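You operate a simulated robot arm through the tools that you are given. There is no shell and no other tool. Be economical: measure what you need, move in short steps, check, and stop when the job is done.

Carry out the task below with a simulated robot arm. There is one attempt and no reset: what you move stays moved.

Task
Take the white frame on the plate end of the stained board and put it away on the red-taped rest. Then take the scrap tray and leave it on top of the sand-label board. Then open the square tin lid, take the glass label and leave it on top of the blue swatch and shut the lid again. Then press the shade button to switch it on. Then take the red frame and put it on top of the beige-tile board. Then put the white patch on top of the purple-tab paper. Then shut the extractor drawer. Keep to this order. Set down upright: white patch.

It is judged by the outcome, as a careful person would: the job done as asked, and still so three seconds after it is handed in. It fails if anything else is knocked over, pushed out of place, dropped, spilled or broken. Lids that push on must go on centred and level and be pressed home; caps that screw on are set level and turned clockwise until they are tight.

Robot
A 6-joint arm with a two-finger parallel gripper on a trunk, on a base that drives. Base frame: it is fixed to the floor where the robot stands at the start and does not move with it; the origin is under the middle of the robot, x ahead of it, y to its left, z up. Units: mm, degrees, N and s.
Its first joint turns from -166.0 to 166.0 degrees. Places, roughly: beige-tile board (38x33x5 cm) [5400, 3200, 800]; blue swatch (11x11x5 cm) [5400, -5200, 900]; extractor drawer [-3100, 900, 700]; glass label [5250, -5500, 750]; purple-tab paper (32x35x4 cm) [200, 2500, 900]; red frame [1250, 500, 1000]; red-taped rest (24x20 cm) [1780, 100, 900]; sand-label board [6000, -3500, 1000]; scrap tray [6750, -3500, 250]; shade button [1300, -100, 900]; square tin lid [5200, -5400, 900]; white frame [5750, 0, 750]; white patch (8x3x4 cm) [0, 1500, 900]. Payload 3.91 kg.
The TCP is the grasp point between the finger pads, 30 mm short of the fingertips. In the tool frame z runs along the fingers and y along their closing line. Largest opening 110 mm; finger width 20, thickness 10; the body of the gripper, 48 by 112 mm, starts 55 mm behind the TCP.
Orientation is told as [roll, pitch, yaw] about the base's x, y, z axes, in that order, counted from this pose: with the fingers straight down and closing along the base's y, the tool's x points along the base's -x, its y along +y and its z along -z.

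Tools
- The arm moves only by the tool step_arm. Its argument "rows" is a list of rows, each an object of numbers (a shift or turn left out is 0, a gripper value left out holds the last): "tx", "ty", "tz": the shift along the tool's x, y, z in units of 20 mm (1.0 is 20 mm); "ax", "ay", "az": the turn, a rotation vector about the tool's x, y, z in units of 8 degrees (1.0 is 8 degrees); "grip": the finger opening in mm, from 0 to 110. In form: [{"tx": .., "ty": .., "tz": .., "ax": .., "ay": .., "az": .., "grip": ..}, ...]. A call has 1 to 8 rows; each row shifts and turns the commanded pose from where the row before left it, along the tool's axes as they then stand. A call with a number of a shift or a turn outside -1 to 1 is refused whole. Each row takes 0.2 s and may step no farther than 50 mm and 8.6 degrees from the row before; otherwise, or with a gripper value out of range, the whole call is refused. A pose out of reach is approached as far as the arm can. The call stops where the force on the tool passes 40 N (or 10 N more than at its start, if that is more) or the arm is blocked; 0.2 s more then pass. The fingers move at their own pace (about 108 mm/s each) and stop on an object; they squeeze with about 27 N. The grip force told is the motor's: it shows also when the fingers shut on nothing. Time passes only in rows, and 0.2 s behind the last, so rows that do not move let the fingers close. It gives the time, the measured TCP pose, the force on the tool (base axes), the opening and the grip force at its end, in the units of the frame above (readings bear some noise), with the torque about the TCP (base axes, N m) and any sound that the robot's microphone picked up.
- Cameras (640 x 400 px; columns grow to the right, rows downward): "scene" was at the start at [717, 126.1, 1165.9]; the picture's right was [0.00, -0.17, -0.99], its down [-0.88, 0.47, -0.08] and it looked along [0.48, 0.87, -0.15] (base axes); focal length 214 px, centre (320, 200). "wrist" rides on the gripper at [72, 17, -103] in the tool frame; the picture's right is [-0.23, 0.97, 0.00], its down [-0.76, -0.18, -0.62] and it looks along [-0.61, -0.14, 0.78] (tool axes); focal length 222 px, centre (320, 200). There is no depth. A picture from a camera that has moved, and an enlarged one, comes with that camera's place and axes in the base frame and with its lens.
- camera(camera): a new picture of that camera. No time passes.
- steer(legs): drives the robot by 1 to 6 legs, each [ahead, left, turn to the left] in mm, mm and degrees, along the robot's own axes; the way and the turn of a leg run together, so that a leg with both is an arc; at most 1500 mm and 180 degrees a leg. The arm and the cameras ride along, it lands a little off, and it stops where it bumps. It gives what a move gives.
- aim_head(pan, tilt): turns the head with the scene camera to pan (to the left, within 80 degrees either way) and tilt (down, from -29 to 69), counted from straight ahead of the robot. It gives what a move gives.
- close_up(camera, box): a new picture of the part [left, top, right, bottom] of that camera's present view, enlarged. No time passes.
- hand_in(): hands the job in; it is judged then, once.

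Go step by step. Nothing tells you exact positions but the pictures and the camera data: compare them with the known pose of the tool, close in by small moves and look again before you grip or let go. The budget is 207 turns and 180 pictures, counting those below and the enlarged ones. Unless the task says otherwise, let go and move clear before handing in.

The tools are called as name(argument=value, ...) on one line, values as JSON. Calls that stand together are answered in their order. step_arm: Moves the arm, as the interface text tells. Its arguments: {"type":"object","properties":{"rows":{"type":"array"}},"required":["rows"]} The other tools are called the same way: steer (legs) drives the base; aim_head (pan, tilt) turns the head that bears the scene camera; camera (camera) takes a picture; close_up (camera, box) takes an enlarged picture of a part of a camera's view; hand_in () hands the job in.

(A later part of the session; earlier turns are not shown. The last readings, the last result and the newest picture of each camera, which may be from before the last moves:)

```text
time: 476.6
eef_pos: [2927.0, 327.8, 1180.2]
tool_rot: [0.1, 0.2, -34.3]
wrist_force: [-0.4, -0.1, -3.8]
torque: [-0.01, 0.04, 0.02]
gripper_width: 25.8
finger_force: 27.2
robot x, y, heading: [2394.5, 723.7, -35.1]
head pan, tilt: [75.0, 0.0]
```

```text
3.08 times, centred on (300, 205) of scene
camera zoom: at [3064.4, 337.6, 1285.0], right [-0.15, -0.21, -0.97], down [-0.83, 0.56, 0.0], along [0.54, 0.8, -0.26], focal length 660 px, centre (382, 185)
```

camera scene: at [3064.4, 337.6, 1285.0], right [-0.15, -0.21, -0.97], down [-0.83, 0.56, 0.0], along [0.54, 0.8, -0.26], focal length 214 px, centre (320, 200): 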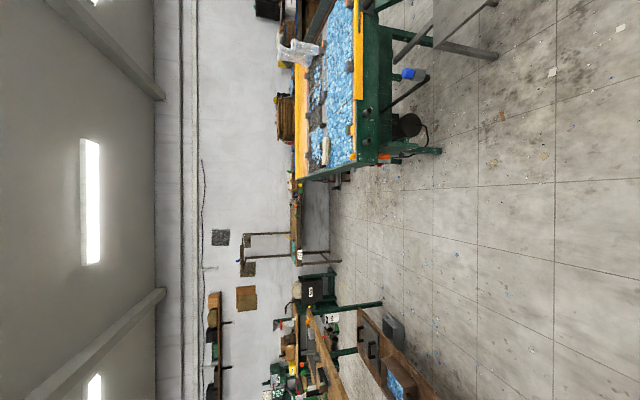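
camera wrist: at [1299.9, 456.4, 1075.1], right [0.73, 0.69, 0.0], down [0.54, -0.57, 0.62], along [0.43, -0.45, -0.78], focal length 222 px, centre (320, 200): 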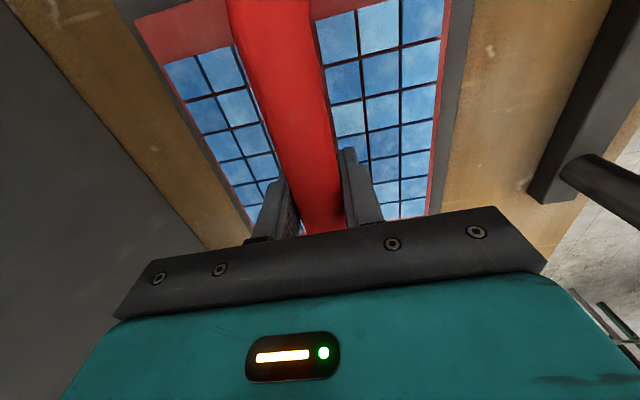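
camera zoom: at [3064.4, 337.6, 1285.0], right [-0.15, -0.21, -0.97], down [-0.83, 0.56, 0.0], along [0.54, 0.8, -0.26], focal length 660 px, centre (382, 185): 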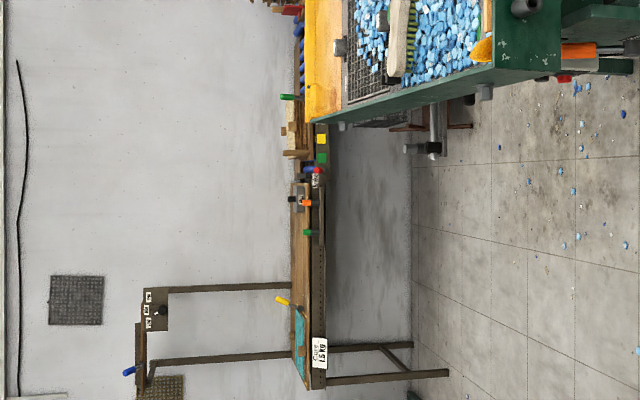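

The board should be on the wall conveyor just behind the blue-tile pool's left end. I'll drive up the open floor left of the pool.

steer(legs=[[500, 0, 0], [0, 0, 90], [1500, 0, 0], [900, 0, 0]])

aim_head(pan=-75, tilt=0)

camera(camera="scene")

aim_head(pan=0, tilt=-29)

camera(camera="scene")

```text
time: 494.6
eef_pos: [4620.4, 2890.8, 1180.9]
tool_rot: [0.1, 0.2, 54.9]
wrist_force: [-0.2, 0.3, -4.1]
torque: [-0.02, 0.02, -0.03]
gripper_width: 25.7
finger_force: 26.6
robot x, y, heading: [4212.4, 2361.1, 53.8]
head pan, tilt: [75.0, 0.0]
```

```text
time: 497.0
eef_pos: [4619.6, 2890.2, 1180.0]
tool_rot: [0.1, 0.1, 54.9]
wrist_force: [0.0, 0.5, -3.4]
torque: [0.01, 0.03, -0.03]
gripper_width: 25.4
finger_force: 27.3
robot x, y, heading: [4220.2, 2366.4, 54.0]
head pan, tilt: [-75.0, 0.0]
```

```text
58 pictures are left
camera scene: at [4753.5, 2930.0, 1284.6], right [0.21, -0.15, 0.97], down [-0.58, -0.82, 0.0], along [0.79, -0.56, -0.26], focal length 214 px, centre (320, 200)
```

scene: 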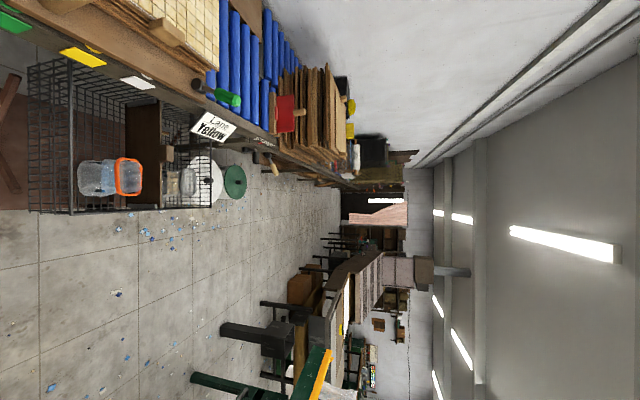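

```text
time: 498.4
eef_pos: [4619.8, 2891.8, 1180.6]
tool_rot: [0.1, 0.0, 54.8]
wrist_force: [0.9, 0.2, -4.3]
torque: [-0.03, 0.01, 0.02]
gripper_width: 25.6
finger_force: 27.5
robot x, y, heading: [4220.2, 2364.2, 53.5]
head pan, tilt: [0.0, -28.6]
```

```text
57 pictures are left
camera scene: at [4705.3, 3012.8, 1241.0], right [0.82, -0.58, 0.0], down [-0.51, -0.72, -0.48], along [0.27, 0.39, -0.88], focal length 214 px, centre (320, 200)
```

scene: 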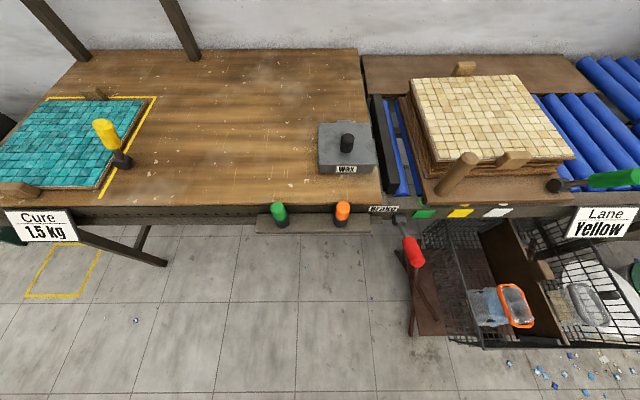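

The beige-tile board lies on a stack at "Lane Yellow", and a wire basket protrudes in front of it. I'll come in from its left and reach diagonally.

steer(legs=[[0, 50, 1.5], [575, 0, 0]])

camera(camera="scene")

```text
time: 502.2
eef_pos: [4888.4, 3401.2, 1179.6]
tool_rot: [0.2, 0.2, 56.5]
wrist_force: [-0.1, 0.1, -3.4]
torque: [0.0, 0.02, 0.01]
gripper_width: 25.4
finger_force: 26.5
robot x, y, heading: [4495.5, 2863.6, 55.5]
head pan, tilt: [0.0, -28.6]
```

```text
56 pictures are left
camera scene: at [4969.8, 3526.5, 1241.1], right [0.83, -0.55, 0.0], down [-0.49, -0.73, -0.48], along [0.26, 0.4, -0.88], focal length 214 px, centre (320, 200)
```

scene: 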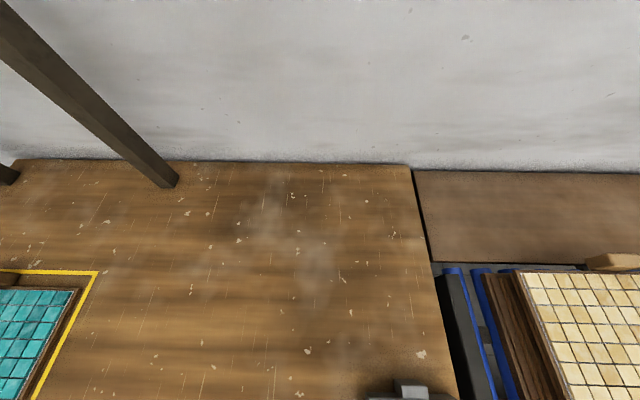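

The board top is near z 821, with its tile area centred at about (5362, 3153). I'll swing the frame over to about (5345, 3176).

step_arm(rows=[{"ty": -1, "tx": -0.12}, {"ty": -1, "tx": -0.12}, {"ty": -1, "tx": -0.12}, {"ty": -1, "tx": -0.12}, {"ty": -1, "tx": -0.12}, {"ty": -1, "tx": -0.12}, {"ty": -1, "tx": -0.12}, {"ty": -1, "tx": -0.12}])

step_arm(rows=[{"ty": -1, "tx": -0.12}, {"ty": -1, "tx": -0.12}, {"ty": -1, "tx": -0.12}, {"ty": -1, "tx": -0.12}, {"ty": -1, "tx": -0.12}, {"ty": -1, "tx": -0.12}, {"ty": -1, "tx": -0.12}, {"ty": -1, "tx": -0.12}])

step_arm(rows=[{"ty": -1, "tx": -0.12}, {"ty": -1, "tx": -0.12}, {"ty": -1, "tx": -0.12}, {"ty": -1, "tx": -0.12}, {"ty": -1, "tx": -0.12}, {"ty": -1, "tx": -0.12}, {"ty": -1, "tx": -0.12}, {"ty": -1, "tx": -0.12}])

step_arm(rows=[{"ty": -1, "tx": -0.12}, {"tz": 1}, {"tz": 1}, {"tz": 1}, {"tz": 1}, {"tz": 1}, {"tz": 1}])

aim_head(pan=0, tilt=15)

camera(camera="wrist")

camera(camera="scene")

```text
time: 504.0
eef_pos: [5031.5, 3328.1, 1180.7]
tool_rot: [0.1, 0.1, 56.6]
wrist_force: [0.3, 0.0, -3.0]
torque: [-0.02, -0.03, 0.02]
gripper_width: 25.7
finger_force: 26.9
robot x, y, heading: [4499.9, 2864.6, 55.5]
head pan, tilt: [0.0, -28.6]
```

```text
time: 505.8
eef_pos: [5176.8, 3257.1, 1180.2]
tool_rot: [0.1, 0.1, 56.6]
wrist_force: [-0.3, 0.3, -3.2]
torque: [-0.01, -0.02, 0.06]
gripper_width: 25.4
finger_force: 26.5
robot x, y, heading: [4497.6, 2865.5, 55.7]
head pan, tilt: [0.0, -28.6]
```

```text
time: 507.6
eef_pos: [5322.0, 3184.8, 1180.4]
tool_rot: [0.1, 0.1, 56.5]
wrist_force: [-0.7, 0.5, -3.5]
torque: [-0.06, 0.0, -0.03]
gripper_width: 25.5
finger_force: 26.9
robot x, y, heading: [4496.5, 2866.1, 55.6]
head pan, tilt: [0.0, -28.6]
```

```text
time: 509.2
eef_pos: [5336.1, 3174.3, 1056.0]
tool_rot: [0.2, 0.1, 56.4]
wrist_force: [0.2, 0.2, -3.0]
torque: [0.0, 0.01, -0.02]
gripper_width: 25.3
finger_force: 26.7
out of reach, approached as far as the arm can: row 1
robot x, y, heading: [4499.6, 2864.8, 55.6]
head pan, tilt: [0.0, -28.6]
```

```text
time: 510.3
eef_pos: [5335.8, 3175.5, 1056.3]
tool_rot: [0.1, 0.1, 56.5]
wrist_force: [0.6, 0.0, -3.9]
torque: [-0.02, -0.04, 0.01]
gripper_width: 25.5
finger_force: 26.9
robot x, y, heading: [4497.7, 2864.7, 55.4]
head pan, tilt: [0.0, 15.0]
```

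```text
55 pictures are left
camera wrist: at [5281.2, 3123.0, 1161.2], right [-0.69, 0.73, 0.0], down [0.57, 0.54, 0.62], along [0.45, 0.43, -0.78], focal length 222 px, centre (320, 200)
```

wrist: 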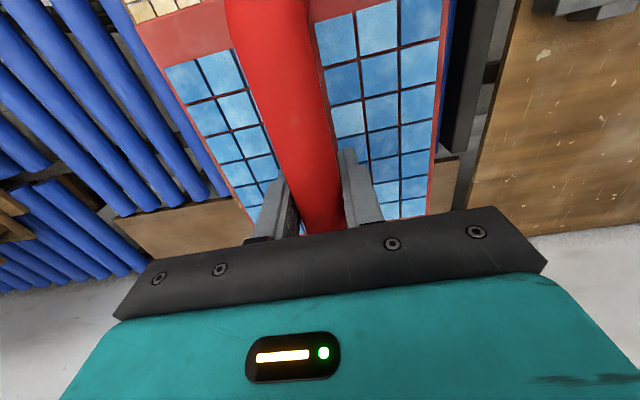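

```text
54 pictures are left
camera scene: at [5382.2, 3246.5, 1091.2], right [0.83, -0.55, 0.0], down [-0.53, -0.81, 0.26], along [-0.15, -0.22, -0.97], focal length 214 px, centre (320, 200)
```

scene: 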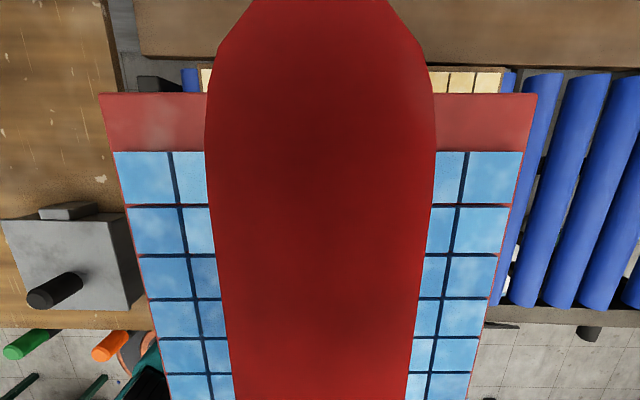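

The frame is within the beige tile area. I'll lower toward contact.

step_arm(rows=[{"tz": 1}, {"tz": 1}, {"tz": 1}, {"tz": 1}, {"tz": 1}, {"tz": 1}, {"tz": 1}])

camera(camera="scene")

```text
time: 511.9
eef_pos: [5335.6, 3174.6, 916.3]
tool_rot: [0.1, 0.1, 56.5]
wrist_force: [-0.8, 0.1, -3.8]
torque: [0.0, -0.02, 0.04]
gripper_width: 25.6
finger_force: 27.2
robot x, y, heading: [4500.1, 2867.0, 55.3]
head pan, tilt: [0.0, 15.0]
```

```text
53 pictures are left
camera scene: at [5381.6, 3246.2, 950.7], right [0.83, -0.55, 0.0], down [-0.53, -0.81, 0.26], along [-0.15, -0.22, -0.97], focal length 214 px, centre (320, 200)
```

scene: 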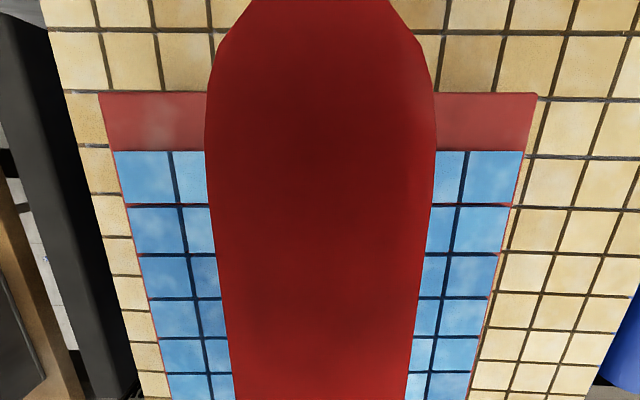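

step_arm(rows=[{"ty": -0.7}, {"tz": 0.5}, {"tz": 0.4}, {"tz": 0.25}, {"tz": 0.2}, {"tz": 0.2}, {"tz": 0.2}, {"tz": 0.2}])

step_arm(rows=[{"tz": 0.2}, {"tz": 0.2}, {"tz": 0.2}, {"tz": 0.2}, {"tz": 0.2}])

```text
time: 512.9
eef_pos: [5346.7, 3168.0, 902.7]
tool_rot: [-0.3, -0.3, 56.6]
wrist_force: [-1.1, -1.2, 8.9]
torque: [-0.06, 0.12, -0.01]
gripper_width: 25.6
finger_force: 26.9
robot x, y, heading: [4498.1, 2866.1, 55.8]
head pan, tilt: [0.0, 15.0]
stopped in row 4: the force on the tool passed its limit at 54 N (the readings are from after the stop); the commanded pose is now the measured one
```

```text
time: 513.4
eef_pos: [5347.0, 3167.5, 900.8]
tool_rot: [-0.3, -0.6, 56.6]
wrist_force: [-3.5, -0.1, 9.5]
torque: [-0.06, 0.23, 0.0]
gripper_width: 25.5
finger_force: 27.3
robot x, y, heading: [4499.5, 2864.4, 55.6]
head pan, tilt: [0.0, 15.0]
stopped in row 2: the force on the tool passed its limit at 65 N (the readings are from after the stop); the commanded pose is now the measured one
```

Firm contact. I'll release and rise.

step_arm(rows=[{"grip": 60}, {"grip": 60}, {"tz": -0.5}, {"tz": -1}, {"tz": -1}, {"tz": -1}, {"tz": -1}, {"tz": -1}])

camera(camera="wrist")

camera(camera="scene")

```text
time: 515.2
eef_pos: [5347.0, 3168.9, 1010.2]
tool_rot: [-0.3, -0.6, 56.7]
wrist_force: [0.3, 1.3, -0.8]
torque: [0.01, 0.0, 0.0]
gripper_width: 59.9
finger_force: 0.1
robot x, y, heading: [4497.3, 2863.8, 55.4]
head pan, tilt: [0.0, 15.0]
```

```text
52 pictures are left
camera wrist: at [5290.1, 3115.6, 1113.3], right [-0.69, 0.73, 0.0], down [0.56, 0.54, 0.63], along [0.46, 0.43, -0.78], focal length 222 px, centre (320, 200)
```

wrist: 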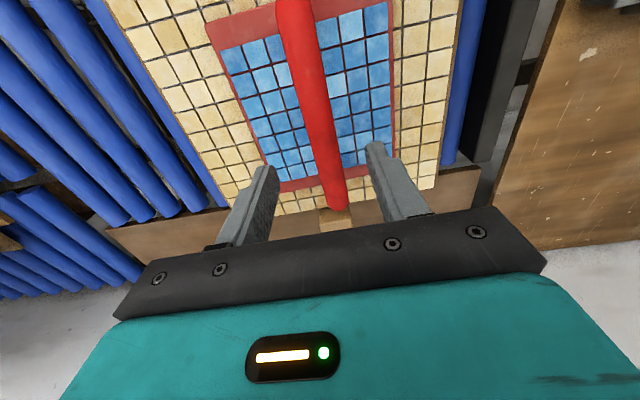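

```text
51 pictures are left
camera scene: at [5391.8, 3239.4, 1045.1], right [0.83, -0.55, 0.01], down [-0.53, -0.81, 0.25], along [-0.13, -0.21, -0.97], focal length 214 px, centre (320, 200)
```

scene: 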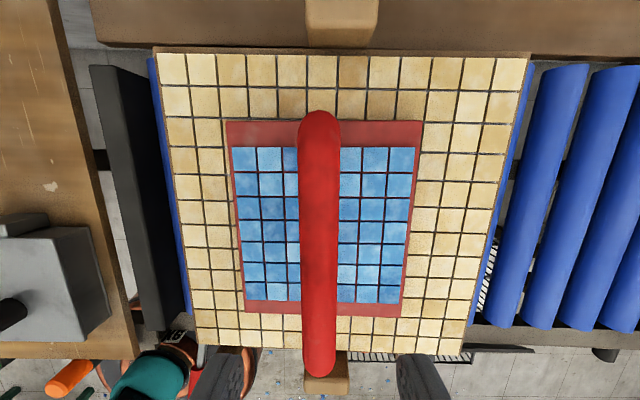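

The red frame is neatly on the beige-tile board. Next is the white patch near (0, 1500), so I'll raise and retract the arm, then back out to the aisle.

step_arm(rows=[{"tz": -1}, {"tz": -1}, {"tz": -1}, {"tz": -1}, {"tz": -1}, {"tz": -1}, {"ty": 1, "tz": -0.5}, {"ty": 1}])

step_arm(rows=[{"ty": 1, "tx": 0.3}, {"ty": 1, "tx": 0.3}, {"ty": 1, "tx": 0.3}, {"ty": 1, "tx": 0.3}, {"ty": 1, "tx": 0.3}, {"ty": 1, "tx": 0.3}, {"ty": 1, "tx": 0.3}, {"ty": 1, "tx": 0.3}])

step_arm(rows=[{"ty": 1, "tx": 0.3}, {"ty": 1, "tx": 0.3}, {"ty": 1, "tx": 0.3}, {"ty": 1, "tx": 0.3}, {"ty": 1, "tx": 0.3}, {"ty": 1, "tx": 0.3}, {"ty": 1, "tx": 0.3}, {"ty": 1, "tx": 0.3}])

steer(legs=[[-1500, 0, 0], [-1450, 0, 0], [0, 0, 90], [1500, 0, 0]])

aim_head(pan=0, tilt=-29)

camera(camera="scene")

```text
time: 517.0
eef_pos: [5310.8, 3189.3, 1139.2]
tool_rot: [-0.3, -0.5, 56.5]
wrist_force: [-0.3, -0.2, -1.1]
torque: [0.01, 0.06, -0.02]
gripper_width: 60.1
finger_force: 0.1
robot x, y, heading: [4500.7, 2864.6, 55.7]
head pan, tilt: [0.0, 15.0]
```

```text
time: 518.8
eef_pos: [5150.3, 3237.2, 1138.4]
tool_rot: [-0.2, -0.5, 56.5]
wrist_force: [0.0, -0.2, -0.5]
torque: [0.0, 0.04, 0.01]
gripper_width: 60.2
finger_force: 0.1
robot x, y, heading: [4498.4, 2866.9, 55.8]
head pan, tilt: [0.0, 15.0]
```

```text
time: 520.6
eef_pos: [4990.9, 3285.9, 1136.6]
tool_rot: [-0.4, -0.6, 56.5]
wrist_force: [0.1, 0.5, -0.1]
torque: [-0.06, 0.03, 0.0]
gripper_width: 59.8
finger_force: 0.2
robot x, y, heading: [4496.4, 2863.9, 55.4]
head pan, tilt: [0.0, 15.0]
```

```text
time: 545.6
eef_pos: [1195.3, 1820.6, 1136.2]
tool_rot: [-0.3, -0.5, 145.7]
wrist_force: [0.1, -0.5, 0.4]
torque: [-0.01, 0.0, 0.05]
gripper_width: 60.1
finger_force: 0.1
robot x, y, heading: [1607.6, 1325.3, 144.7]
head pan, tilt: [0.0, 15.0]
```

```text
time: 546.7
eef_pos: [1195.1, 1820.5, 1136.3]
tool_rot: [-0.3, -0.5, 145.7]
wrist_force: [-0.4, 0.2, -0.5]
torque: [0.0, 0.01, -0.02]
gripper_width: 59.9
finger_force: 0.0
robot x, y, heading: [1606.4, 1321.4, 144.7]
head pan, tilt: [0.0, -28.6]
```

```text
50 pictures are left
camera scene: at [1070.2, 1904.4, 1199.1], right [0.56, 0.83, 0.01], down [0.72, -0.49, -0.49], along [-0.4, 0.28, -0.87], focal length 214 px, centre (320, 200)
```

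scene: 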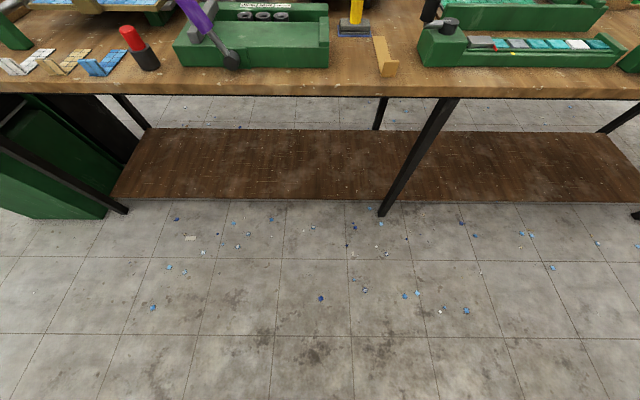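

A long table lies across ahead, with its near edge at about u=-640, and the small patches are at its left end. I'll move closer in front of the patches.

steer(legs=[[450, 620, 0]])

camera(camera="scene")

```text
time: 550.9
eef_pos: [463.3, 1571.8, 1136.1]
tool_rot: [-0.4, -0.5, 145.6]
wrist_force: [0.1, 0.2, 0.1]
torque: [0.05, -0.02, -0.03]
gripper_width: 60.2
finger_force: 0.1
robot x, y, heading: [870.8, 1071.9, 144.7]
head pan, tilt: [0.0, -28.6]
```

```text
49 pictures are left
camera scene: at [338.2, 1656.1, 1199.2], right [0.57, 0.82, 0.01], down [0.72, -0.49, -0.49], along [-0.4, 0.28, -0.87], focal length 214 px, centre (320, 200)
```

scene: 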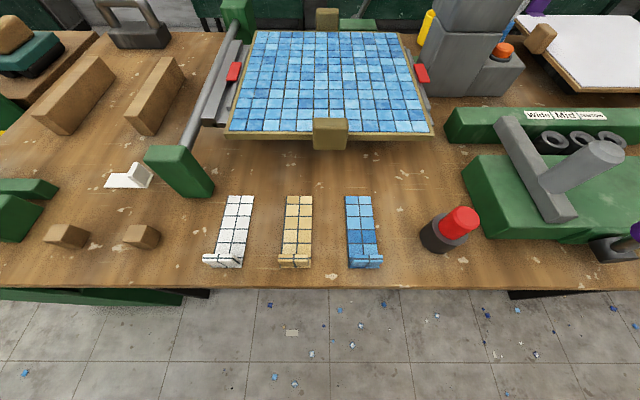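

Two white candidates: the tile strip at (232, 230), and a small white piece with a tab at (130, 178) that is nearer the given place. I'll zoom in on both and on the paper.

close_up(camera="scene", box=[80, 140, 280, 265])

close_up(camera="scene", box=[440, 0, 640, 125])

```text
3.20 times, centred on (180, 202) of scene
camera zoom: at [338.2, 1656.1, 1199.2], right [0.57, 0.82, 0.01], down [0.72, -0.49, -0.49], along [-0.4, 0.28, -0.87], focal length 686 px, centre (768, 192)
```

zoom: 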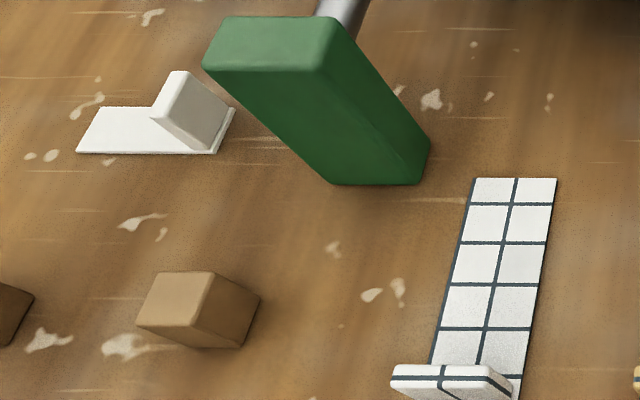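

```text
3.20 times, centred on (540, 62) of scene
camera zoom: at [338.2, 1656.1, 1199.2], right [0.57, 0.82, 0.01], down [0.72, -0.49, -0.49], along [-0.4, 0.28, -0.87], focal length 686 px, centre (-384, 640)
```

zoom: 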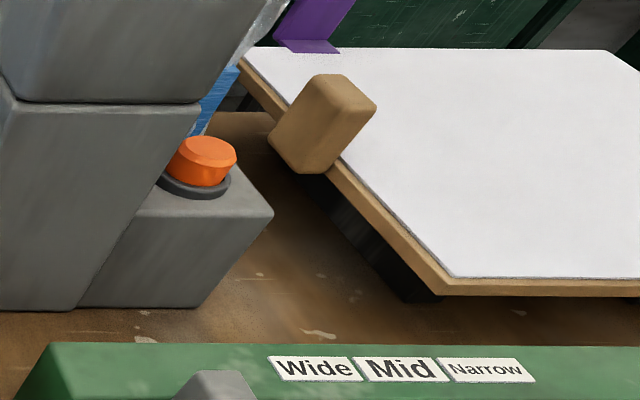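

The small white card with a tab, about 8×3×4 cm at (-51, 1498), matches "white patch" in size and place. I'll shift the arm left, raise it and drive up to the table edge in front of it.

step_arm(rows=[{"ty": 1, "tz": -0.5}, {"ty": 1, "tz": -0.5}, {"ty": 1}, {"ty": 1}, {"ty": 1}, {"ty": 1}, {"ty": 1}, {"ty": 1}])

steer(legs=[[0, 190, 0.7], [380, 0, 0]])

camera(camera="scene")

camera(camera="wrist")

```text
time: 552.7
eef_pos: [371.2, 1440.0, 1156.2]
tool_rot: [-0.4, -0.5, 145.5]
wrist_force: [-1.4, 0.2, -0.3]
torque: [-0.01, 0.01, -0.01]
gripper_width: 60.2
finger_force: 0.1
robot x, y, heading: [874.5, 1073.2, 144.7]
head pan, tilt: [0.0, -28.6]
```

```text
time: 556.2
eef_pos: [-58.2, 1492.1, 1155.6]
tool_rot: [-0.4, -0.5, 146.4]
wrist_force: [0.1, 0.1, -1.5]
torque: [-0.02, -0.02, 0.0]
gripper_width: 59.8
finger_force: 0.1
robot x, y, heading: [449.3, 1136.0, 145.5]
head pan, tilt: [0.0, -28.6]
```

```text
46 pictures are left
camera scene: at [-184.3, 1575.2, 1218.0], right [0.55, 0.83, 0.01], down [0.73, -0.48, -0.49], along [-0.4, 0.27, -0.87], focal length 214 px, centre (320, 200)
```

scene: 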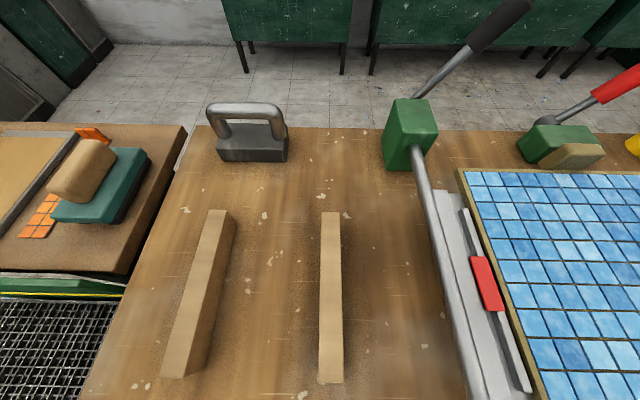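

```text
45 pictures are left
camera wrist: at [-7.8, 1436.9, 1259.1], right [-0.73, -0.69, 0.0], down [-0.53, 0.56, 0.63], along [-0.43, 0.46, -0.78], focal length 222 px, centre (320, 200)
```

wrist: 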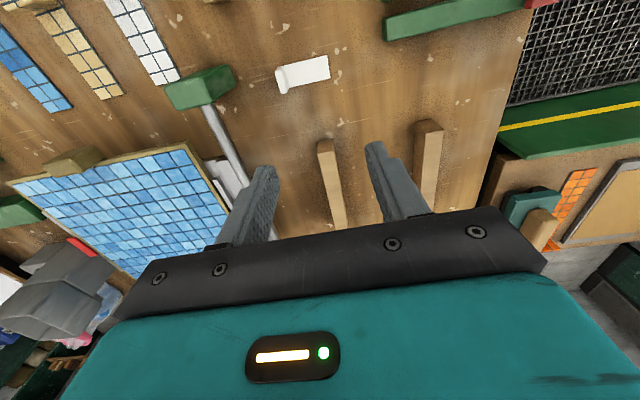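

The patch lies just right of a green block, with its tab on the block's side near (-14, 1530). I'll rotate the gripper 90°, so that it closes along the tab and the body stays narrow near the block, and hover over it.

step_arm(rows=[{"tx": 0.4, "ty": -0.9, "ax": -0.05, "ay": 0.06}, {"tx": 0.4, "ty": -0.9}, {"ty": -0.9}, {"az": -1}, {"az": -1}, {"az": -1}, {"az": -1}, {"az": -1}])

step_arm(rows=[{"az": -1}, {"az": -1}, {"az": -1}, {"az": -1}, {"az": -1}, {"az": -1}, {"az": -0.1}])

aim_head(pan=0, tilt=15)

camera(camera="scene")

camera(camera="wrist")

```text
time: 558.0
eef_pos: [-15.3, 1528.9, 1155.3]
tool_rot: [0.1, 0.0, -173.3]
wrist_force: [-0.6, -0.3, -0.2]
torque: [0.02, 0.06, 0.02]
gripper_width: 59.9
finger_force: 0.0
robot x, y, heading: [452.9, 1135.5, 145.3]
head pan, tilt: [0.0, -28.6]
```

```text
time: 559.6
eef_pos: [-14.5, 1528.4, 1154.1]
tool_rot: [0.0, 0.0, -124.7]
wrist_force: [-0.5, 0.7, 0.7]
torque: [-0.04, -0.01, -0.02]
gripper_width: 59.8
finger_force: 0.1
robot x, y, heading: [453.3, 1133.5, 145.4]
head pan, tilt: [0.0, -28.6]
```

```text
time: 560.7
eef_pos: [-14.3, 1528.8, 1155.0]
tool_rot: [-0.1, 0.0, -124.8]
wrist_force: [0.3, -0.4, 0.8]
torque: [0.03, 0.0, 0.0]
gripper_width: 60.2
finger_force: 0.0
robot x, y, heading: [452.1, 1131.5, 145.3]
head pan, tilt: [0.0, 15.0]
```

```text
44 pictures are left
camera scene: at [-65.2, 1458.3, 1190.4], right [-0.82, 0.57, 0.0], down [0.55, 0.79, 0.26], along [0.15, 0.21, -0.97], focal length 214 px, centre (320, 200)
```

scene: 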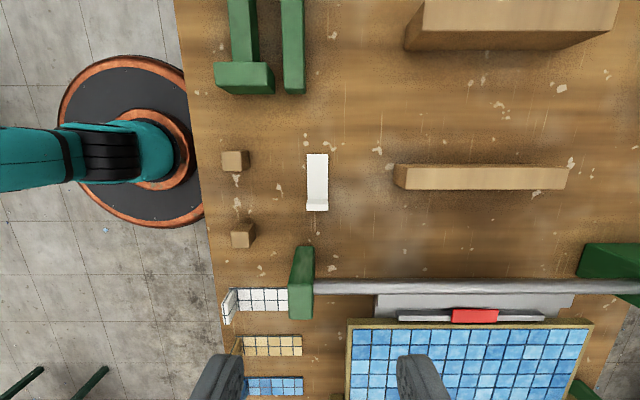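

```text
43 pictures are left
camera wrist: at [39.4, 1578.1, 1260.0], right [0.67, -0.74, 0.0], down [-0.58, -0.52, 0.62], along [-0.46, -0.42, -0.78], focal length 222 px, centre (320, 200)
```

wrist: 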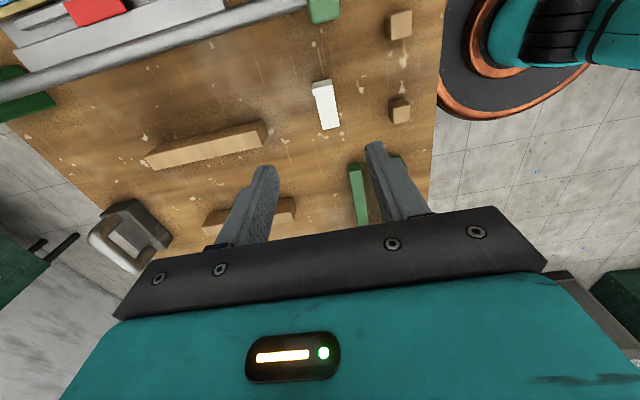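

The tab is right under the TCP. I'll descend in stages.

step_arm(rows=[{"tz": 1}, {"tz": 1}, {"tz": 1}, {"tz": 1}, {"tz": 1}, {"tz": 1}, {"tz": 1}, {"tz": 1}])

step_arm(rows=[{"tz": 1}, {"tz": 1}])

camera(camera="wrist")

camera(camera="scene")

```text
time: 562.5
eef_pos: [-16.0, 1528.3, 995.7]
tool_rot: [0.0, 0.0, -124.9]
wrist_force: [0.0, -0.1, 0.0]
torque: [0.06, 0.02, 0.01]
gripper_width: 60.3
finger_force: 0.0
robot x, y, heading: [449.3, 1136.3, 145.4]
head pan, tilt: [0.0, 15.0]
```

```text
time: 563.1
eef_pos: [-14.8, 1529.4, 956.1]
tool_rot: [0.0, 0.0, -124.8]
wrist_force: [0.3, 0.5, 0.0]
torque: [0.0, 0.0, -0.04]
gripper_width: 60.1
finger_force: 0.1
robot x, y, heading: [450.5, 1136.7, 145.2]
head pan, tilt: [0.0, 15.0]
```

```text
42 pictures are left
camera wrist: at [39.1, 1578.4, 1060.1], right [0.67, -0.74, 0.0], down [-0.58, -0.52, 0.62], along [-0.46, -0.42, -0.78], focal length 222 px, centre (320, 200)
```

wrist: 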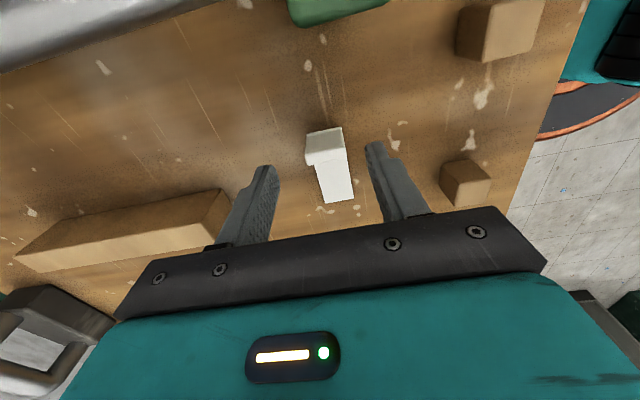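

```text
41 pictures are left
camera scene: at [-65.5, 1458.7, 990.5], right [-0.82, 0.57, 0.0], down [0.55, 0.79, 0.26], along [0.15, 0.21, -0.97], focal length 214 px, centre (320, 200)
```

scene: 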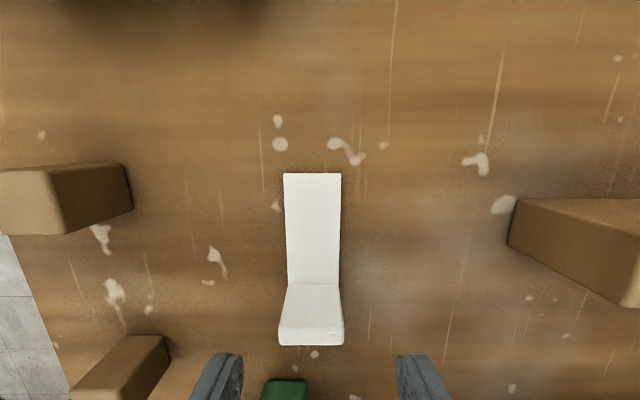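

The tab centre is about 11 mm further toward the green block. I'll correct, descend and grip.

step_arm(rows=[{"tx": 0.55}, {"tz": 1}, {"tz": 1}, {"tz": 0.7}, {"tz": 0.3}])

camera(camera="wrist")

```text
time: 564.1
eef_pos: [-8.3, 1537.9, 911.2]
tool_rot: [-0.5, 0.0, -124.8]
wrist_force: [1.7, -2.0, 11.1]
torque: [-0.35, -0.4, -0.06]
gripper_width: 61.0
finger_force: 1.0
robot x, y, heading: [456.0, 1132.2, 145.6]
head pan, tilt: [0.0, 15.0]
stopped in row 5: the force on the tool passed its limit at 63 N (the readings are from after the stop); the commanded pose is now the measured one
```

```text
40 pictures are left
camera wrist: at [46.3, 1587.0, 1014.6], right [0.67, -0.74, -0.01], down [-0.58, -0.53, 0.62], along [-0.47, -0.41, -0.78], focal length 222 px, centre (320, 200)
```

wrist: 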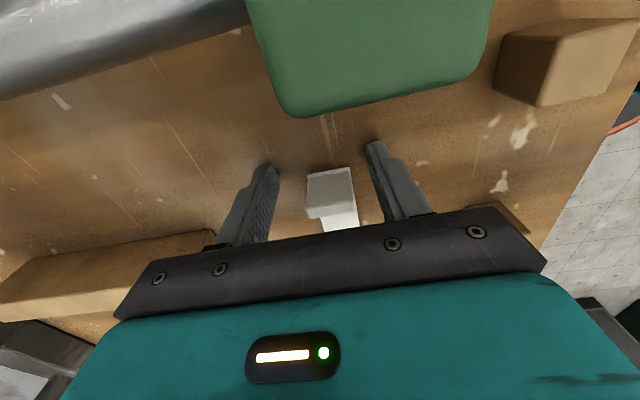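

The fingertips touched the tabletop, so the table is at z≈880, higher than I estimated. That puts the tab 15 mm back from here; I'll raise slightly, shift back and grip.

step_arm(rows=[{"tz": -0.35}, {"tx": -0.7}, {"grip": 60}])

camera(camera="wrist")

camera(camera="scene")

```text
time: 565.0
eef_pos: [-17.2, 1527.3, 916.2]
tool_rot: [-0.6, 0.0, -124.9]
wrist_force: [0.1, 0.0, -0.5]
torque: [0.02, 0.0, -0.01]
gripper_width: 60.1
finger_force: 0.0
robot x, y, heading: [447.4, 1133.6, 145.4]
head pan, tilt: [0.0, 15.0]
```

```text
39 pictures are left
camera wrist: at [37.9, 1575.6, 1020.7], right [0.67, -0.74, -0.01], down [-0.58, -0.53, 0.62], along [-0.47, -0.41, -0.78], focal length 222 px, centre (320, 200)
```

wrist: 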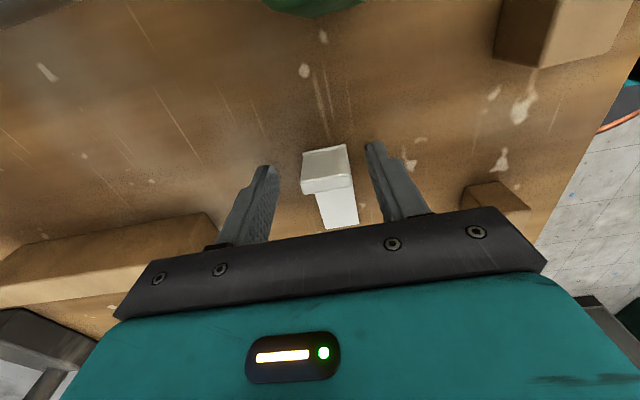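

```text
38 pictures are left
camera scene: at [-67.0, 1456.3, 951.1], right [-0.82, 0.57, 0.01], down [0.55, 0.79, 0.26], along [0.14, 0.22, -0.97], focal length 214 px, centre (320, 200)
```

scene: 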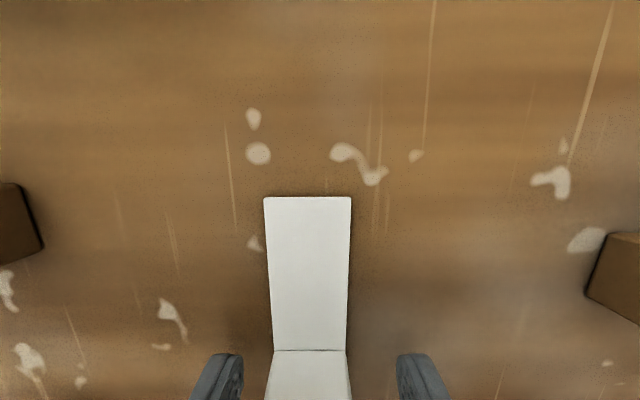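

The tab is now centred between the fingers. I'll close.

step_arm(rows=[{"grip": 0}, {"grip": 0}, {"grip": 0}, {"tz": -0.3}, {"tz": -0.7}, {"tz": -1}, {"tz": -1}])

camera(camera="wrist")

```text
time: 566.5
eef_pos: [-17.2, 1527.2, 976.7]
tool_rot: [-0.5, 0.0, -124.7]
wrist_force: [-1.3, -0.1, -0.9]
torque: [0.01, -0.02, 0.0]
gripper_width: 28.9
finger_force: 27.0
robot x, y, heading: [452.6, 1136.2, 145.5]
head pan, tilt: [0.0, 15.0]
```

```text
37 pictures are left
camera wrist: at [38.5, 1575.5, 1080.8], right [0.67, -0.74, -0.01], down [-0.58, -0.53, 0.62], along [-0.47, -0.41, -0.78], focal length 222 px, centre (320, 200)
```

wrist: 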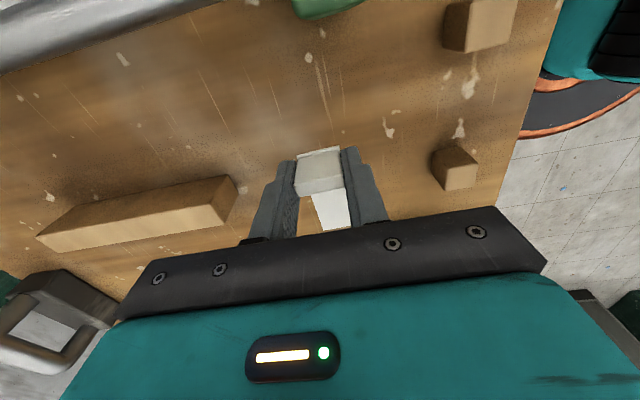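

The patch is held. I'll raise, back away, slide right along the table and approach the purple-tab paper.

step_arm(rows=[{"tz": -1}, {"tz": -1}, {"tz": -1}, {"tz": -1}, {"tz": -1}, {"tz": -1}, {"tz": -1}, {"tz": -1}])

steer(legs=[[-480, 0, 0], [0, -1010, 0], [400, 0, 0]])

aim_head(pan=-40, tilt=0)

camera(camera="scene")

```text
time: 568.4
eef_pos: [-15.3, 1525.5, 1136.4]
tool_rot: [-0.4, 0.0, -124.9]
wrist_force: [-0.2, 0.0, 0.8]
torque: [0.0, -0.02, 0.03]
gripper_width: 29.2
finger_force: 27.7
robot x, y, heading: [451.5, 1134.2, 145.3]
head pan, tilt: [0.0, 15.0]
```

```text
time: 578.1
eef_pos: [630.0, 2317.2, 1136.6]
tool_rot: [-0.5, 0.0, -124.9]
wrist_force: [0.9, -0.5, -0.2]
torque: [0.0, 0.0, 0.0]
gripper_width: 28.8
finger_force: 26.8
robot x, y, heading: [1093.4, 1923.1, 145.4]
head pan, tilt: [0.0, 15.0]
```

```text
time: 579.2
eef_pos: [630.7, 2316.7, 1136.0]
tool_rot: [-0.5, 0.1, -124.8]
wrist_force: [-0.8, -0.5, -0.2]
torque: [0.02, 0.0, 0.03]
gripper_width: 28.9
finger_force: 26.9
robot x, y, heading: [1099.0, 1923.2, 145.3]
head pan, tilt: [-40.0, 0.0]
```

```text
36 pictures are left
camera scene: at [519.2, 2259.3, 1195.8], right [-0.62, 0.44, 0.65], down [0.57, 0.82, 0.0], along [-0.53, 0.37, -0.76], focal length 214 px, centre (320, 200)
```

scene: 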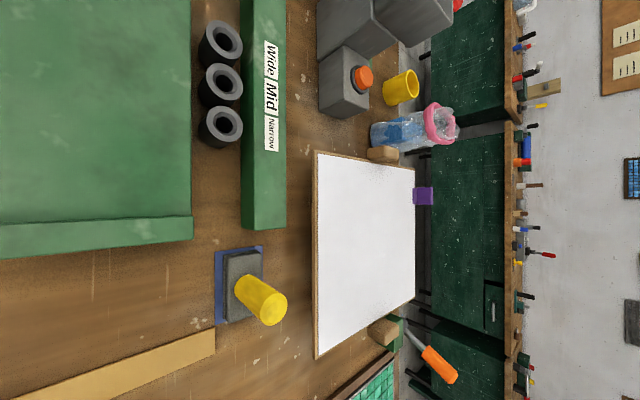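

The paper spans u -1073 to -1400 and v 2080 to 2415 at z≈930. I'll drive 130 mm closer and extend over its front half.

steer(legs=[[130, 0, 0]])

step_arm(rows=[{"ty": -1}, {"ty": -1}, {"ty": -1}, {"ty": -1}, {"ty": -1}, {"ty": -1}, {"ty": -1}, {"ty": -1}])

step_arm(rows=[{"ty": -1, "tx": 0.2}, {"ty": -1, "tx": 0.2}, {"ty": -1}, {"ty": -1}, {"ty": -0.6, "ax": -0.06}, {"tz": 1}, {"tz": 1}, {"tz": 1}])

aim_head(pan=0, tilt=15)

camera(camera="scene")

camera(camera="wrist")

```text
time: 580.5
eef_pos: [522.1, 2390.1, 1137.4]
tool_rot: [-0.5, -0.1, -124.9]
wrist_force: [0.3, -0.1, 0.3]
torque: [0.0, 0.02, 0.01]
gripper_width: 29.0
finger_force: 27.8
robot x, y, heading: [988.8, 1996.3, 145.4]
head pan, tilt: [-40.0, 0.0]
```

```text
time: 582.3
eef_pos: [392.5, 2481.8, 1136.5]
tool_rot: [-0.4, 0.1, -124.9]
wrist_force: [-0.4, 1.3, 1.0]
torque: [0.01, 0.03, 0.01]
gripper_width: 29.0
finger_force: 27.0
robot x, y, heading: [986.0, 2000.6, 145.3]
head pan, tilt: [-40.0, 0.0]
```

```text
time: 584.1
eef_pos: [321.7, 2539.8, 1078.3]
tool_rot: [0.2, 0.0, -124.9]
wrist_force: [0.0, -0.1, -0.5]
torque: [0.02, 0.02, 0.01]
gripper_width: 28.6
finger_force: 26.8
robot x, y, heading: [986.5, 1995.9, 145.3]
head pan, tilt: [-40.0, 0.0]
```

```text
time: 585.2
eef_pos: [322.5, 2540.6, 1079.1]
tool_rot: [0.1, -0.1, -124.9]
wrist_force: [0.1, 0.5, -0.5]
torque: [-0.02, 0.02, 0.04]
gripper_width: 29.1
finger_force: 26.9
robot x, y, heading: [991.1, 1996.6, 145.2]
head pan, tilt: [0.0, 15.0]
```

```text
35 pictures are left
camera scene: at [271.6, 2469.8, 1113.8], right [-0.82, 0.57, 0.0], down [0.55, 0.79, 0.26], along [0.15, 0.21, -0.97], focal length 214 px, centre (320, 200)
```

scene: 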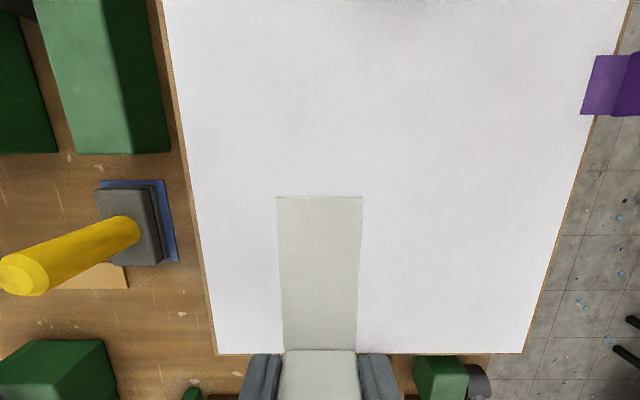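

```text
34 pictures are left
camera wrist: at [376.4, 2589.3, 1183.5], right [0.67, -0.74, 0.0], down [-0.58, -0.52, 0.62], along [-0.46, -0.42, -0.78], focal length 222 px, centre (320, 200)
```

wrist: 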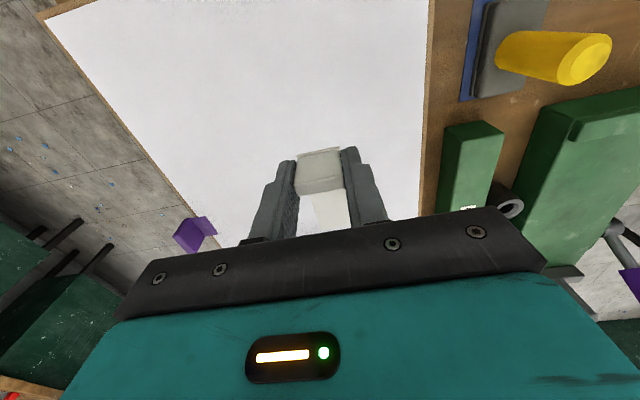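

The patch is well within the paper. I'll lower to contact.

step_arm(rows=[{"tz": 1}, {"tz": 1}, {"tz": 1}, {"tz": 0.8}, {"tz": 0.4}, {"tz": 0.3}, {"tz": 0.2}, {"tz": 0.2}])

step_arm(rows=[{"tz": 0.15}, {"tz": 0.15}, {"tz": 0.15}, {"tz": 0.15}, {"tz": 0.15}, {"tz": 0.15}, {"tz": 0.15}, {"tz": 0.15}])

camera(camera="wrist")

```text
time: 587.0
eef_pos: [321.8, 2540.0, 979.7]
tool_rot: [-0.1, 0.0, -125.0]
wrist_force: [-0.3, -0.3, -0.7]
torque: [0.02, 0.02, 0.01]
gripper_width: 28.8
finger_force: 27.2
robot x, y, heading: [989.8, 1996.1, 145.3]
head pan, tilt: [0.0, 15.0]
```

```text
time: 588.0
eef_pos: [322.1, 2540.2, 971.8]
tool_rot: [-0.5, 0.2, -124.9]
wrist_force: [1.2, 0.0, 12.3]
torque: [-0.13, -0.05, 0.02]
gripper_width: 29.1
finger_force: 27.3
robot x, y, heading: [989.5, 1998.2, 145.5]
head pan, tilt: [0.0, 15.0]
stopped in row 5: the force on the tool passed its limit at 44 N (the readings are from after the stop); the commanded pose is now the measured one
```

```text
33 pictures are left
camera wrist: at [376.9, 2588.8, 1076.5], right [0.67, -0.74, -0.01], down [-0.58, -0.53, 0.62], along [-0.47, -0.41, -0.78], focal length 222 px, centre (320, 200)
```

wrist: 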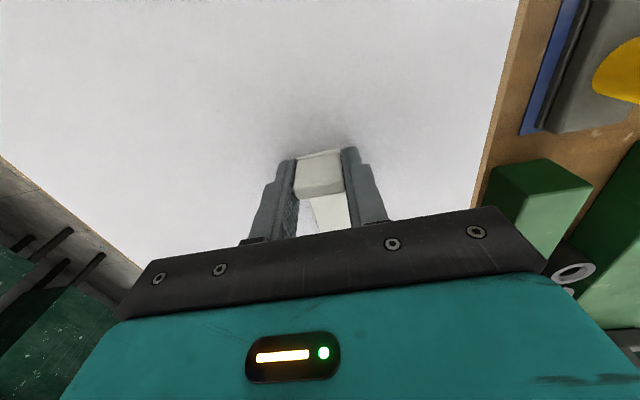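

Contact is made with the card flat. I'll release, rise and verify.

step_arm(rows=[{"grip": 50}, {"grip": 50}, {"tz": -0.5}, {"tz": -1}, {"tz": -1}, {"tz": -1}, {"tz": -1}, {"tz": -1}])

camera(camera="scene")

```text
time: 589.8
eef_pos: [322.0, 2540.3, 1082.6]
tool_rot: [-0.2, -0.1, -124.9]
wrist_force: [1.1, -0.4, -0.9]
torque: [-0.03, -0.03, -0.02]
gripper_width: 50.0
finger_force: 0.0
robot x, y, heading: [989.5, 1999.7, 145.4]
head pan, tilt: [0.0, 15.0]
```

```text
32 pictures are left
camera scene: at [271.4, 2470.1, 1115.7], right [-0.82, 0.57, 0.0], down [0.55, 0.79, 0.26], along [0.14, 0.22, -0.97], focal length 214 px, centre (320, 200)
```

scene: 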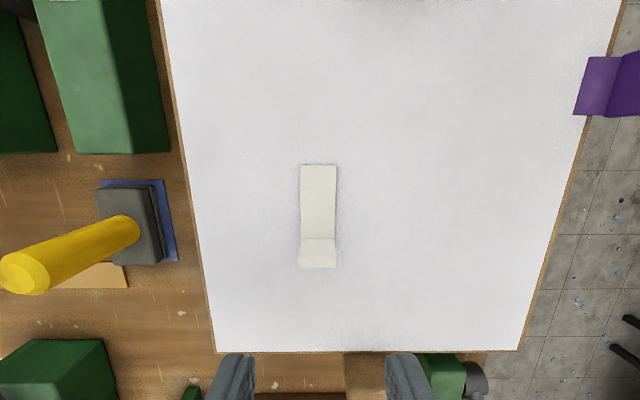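

The patch stands upright on the paper. Last is the extractor drawer near (-3100, 900, 700), so I'll retract the arm, back off and drive around to the grey cabinets.

step_arm(rows=[{"tz": -1}, {"tz": -1}, {"tz": -1}, {"ty": 1, "grip": 0}, {"ty": 1}, {"ty": 1}, {"ty": 1}, {"ty": 1}])

step_arm(rows=[{"ty": 1}, {"ty": 1}, {"ty": 1}, {"ty": 1}, {"ty": 1}, {"ty": 1}, {"ty": 1}, {"ty": 1}])

steer(legs=[[-290, 0, 0], [0, 0, 90], [1500, 0, 0], [1000, 0, 0], [0, 0, -90]])

aim_head(pan=-75, tilt=0)

camera(camera="scene")

```text
time: 591.6
eef_pos: [405.0, 2483.0, 1140.4]
tool_rot: [-0.3, 0.1, -124.9]
wrist_force: [-0.6, 0.1, -0.7]
torque: [-0.01, 0.0, -0.01]
gripper_width: 0.0
finger_force: 27.0
robot x, y, heading: [986.7, 2000.8, 145.5]
head pan, tilt: [0.0, 15.0]
```

```text
time: 593.4
eef_pos: [536.7, 2391.6, 1138.3]
tool_rot: [-0.2, 0.0, -124.9]
wrist_force: [0.0, -0.3, -0.3]
torque: [-0.05, -0.02, 0.01]
gripper_width: 0.0
finger_force: 26.5
robot x, y, heading: [989.1, 1997.6, 145.4]
head pan, tilt: [0.0, 15.0]
```

```text
time: 614.9
eef_pos: [-637.3, 170.8, 1139.5]
tool_rot: [-0.3, -0.1, -125.1]
wrist_force: [0.4, 0.3, -0.4]
torque: [-0.02, -0.01, 0.02]
gripper_width: 0.0
finger_force: 27.5
robot x, y, heading: [-183.7, -222.5, 145.1]
head pan, tilt: [0.0, 15.0]
```

```text
time: 616.4
eef_pos: [-636.8, 170.4, 1139.8]
tool_rot: [-0.3, 0.0, -125.1]
wrist_force: [0.8, 0.6, 0.1]
torque: [0.01, 0.04, 0.0]
gripper_width: 0.0
finger_force: 26.6
robot x, y, heading: [-185.6, -225.9, 145.4]
head pan, tilt: [-75.0, 0.0]
```

```text
31 pictures are left
camera scene: at [-771.3, 130.6, 1244.0], right [-0.21, 0.15, 0.97], down [0.57, 0.82, 0.0], along [-0.79, 0.56, -0.25], focal length 214 px, centre (320, 200)
```

scene: 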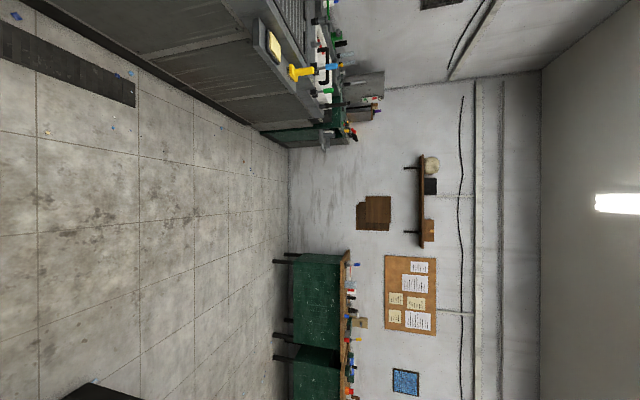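

close_up(camera="scene", box=[260, 80, 400, 170])

```text
4.44 times, centred on (330, 125) of scene
camera zoom: at [-771.3, 130.6, 1244.0], right [-0.21, 0.15, 0.97], down [0.57, 0.82, 0.0], along [-0.79, 0.56, -0.25], focal length 953 px, centre (276, 533)
```

zoom: 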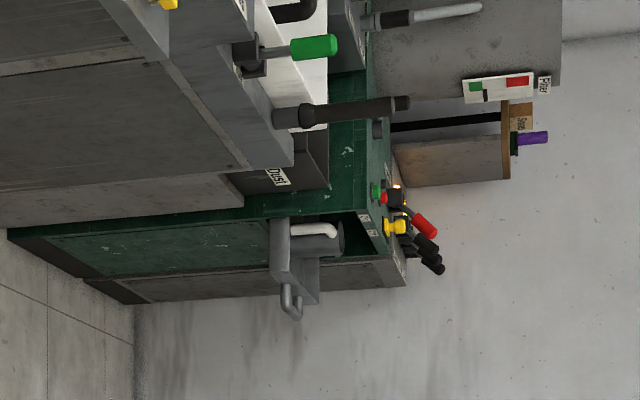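

An open grey drawer with a handle protrudes from the green extractor unit at the far end, facing the aisle. I'll drive down and face it.

steer(legs=[[1500, -100, 0], [600, 0, 0], [0, 0, 90], [0, -900, 0]])

aim_head(pan=-50, tilt=0)

camera(camera="scene")

```text
refused: leg 1 is longer than a leg can be; nothing moved
```

```text
time: 617.3
eef_pos: [-636.8, 170.0, 1138.9]
tool_rot: [-0.3, 0.1, -125.1]
wrist_force: [0.1, 0.1, 0.8]
torque: [0.04, 0.0, 0.01]
gripper_width: 0.0
finger_force: 26.9
robot x, y, heading: [-182.2, -226.4, 145.3]
head pan, tilt: [-50.0, 0.0]
```

```text
29 pictures are left
camera scene: at [-756.8, 120.4, 1209.4], right [-0.52, 0.37, 0.77], down [0.57, 0.82, 0.0], along [-0.63, 0.44, -0.64], focal length 214 px, centre (320, 200)
```

scene: 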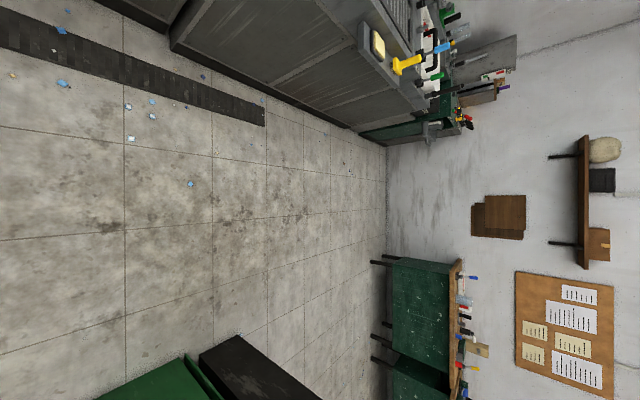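

The leg was slightly too long, so I'll reissue the drive.

steer(legs=[[1480, -100, 0], [600, 0, 0], [0, 0, 90], [0, -880, 0]])

camera(camera="scene")

```text
time: 635.7
eef_pos: [-2942.1, 1107.1, 1139.4]
tool_rot: [-0.3, 0.0, -34.7]
wrist_force: [-0.2, 0.6, 0.4]
torque: [0.0, -0.01, 0.01]
gripper_width: 0.2
finger_force: 27.4
robot x, y, heading: [-2548.9, 1564.2, -124.5]
head pan, tilt: [-50.0, 0.0]
```

```text
28 pictures are left
camera scene: at [-2891.7, 989.5, 1209.4], right [-0.36, -0.53, 0.77], down [-0.82, 0.57, 0.0], along [-0.44, -0.63, -0.64], focal length 214 px, centre (320, 200)
```

scene: 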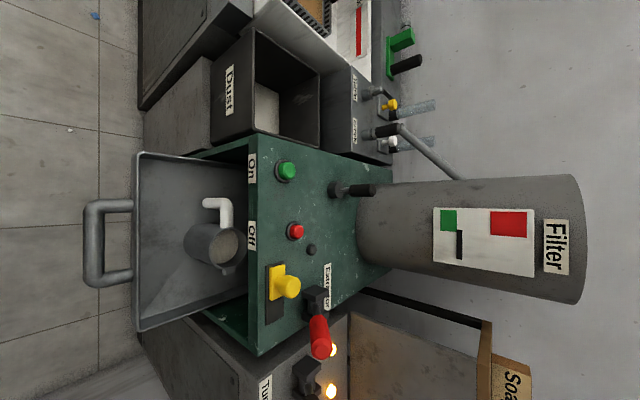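

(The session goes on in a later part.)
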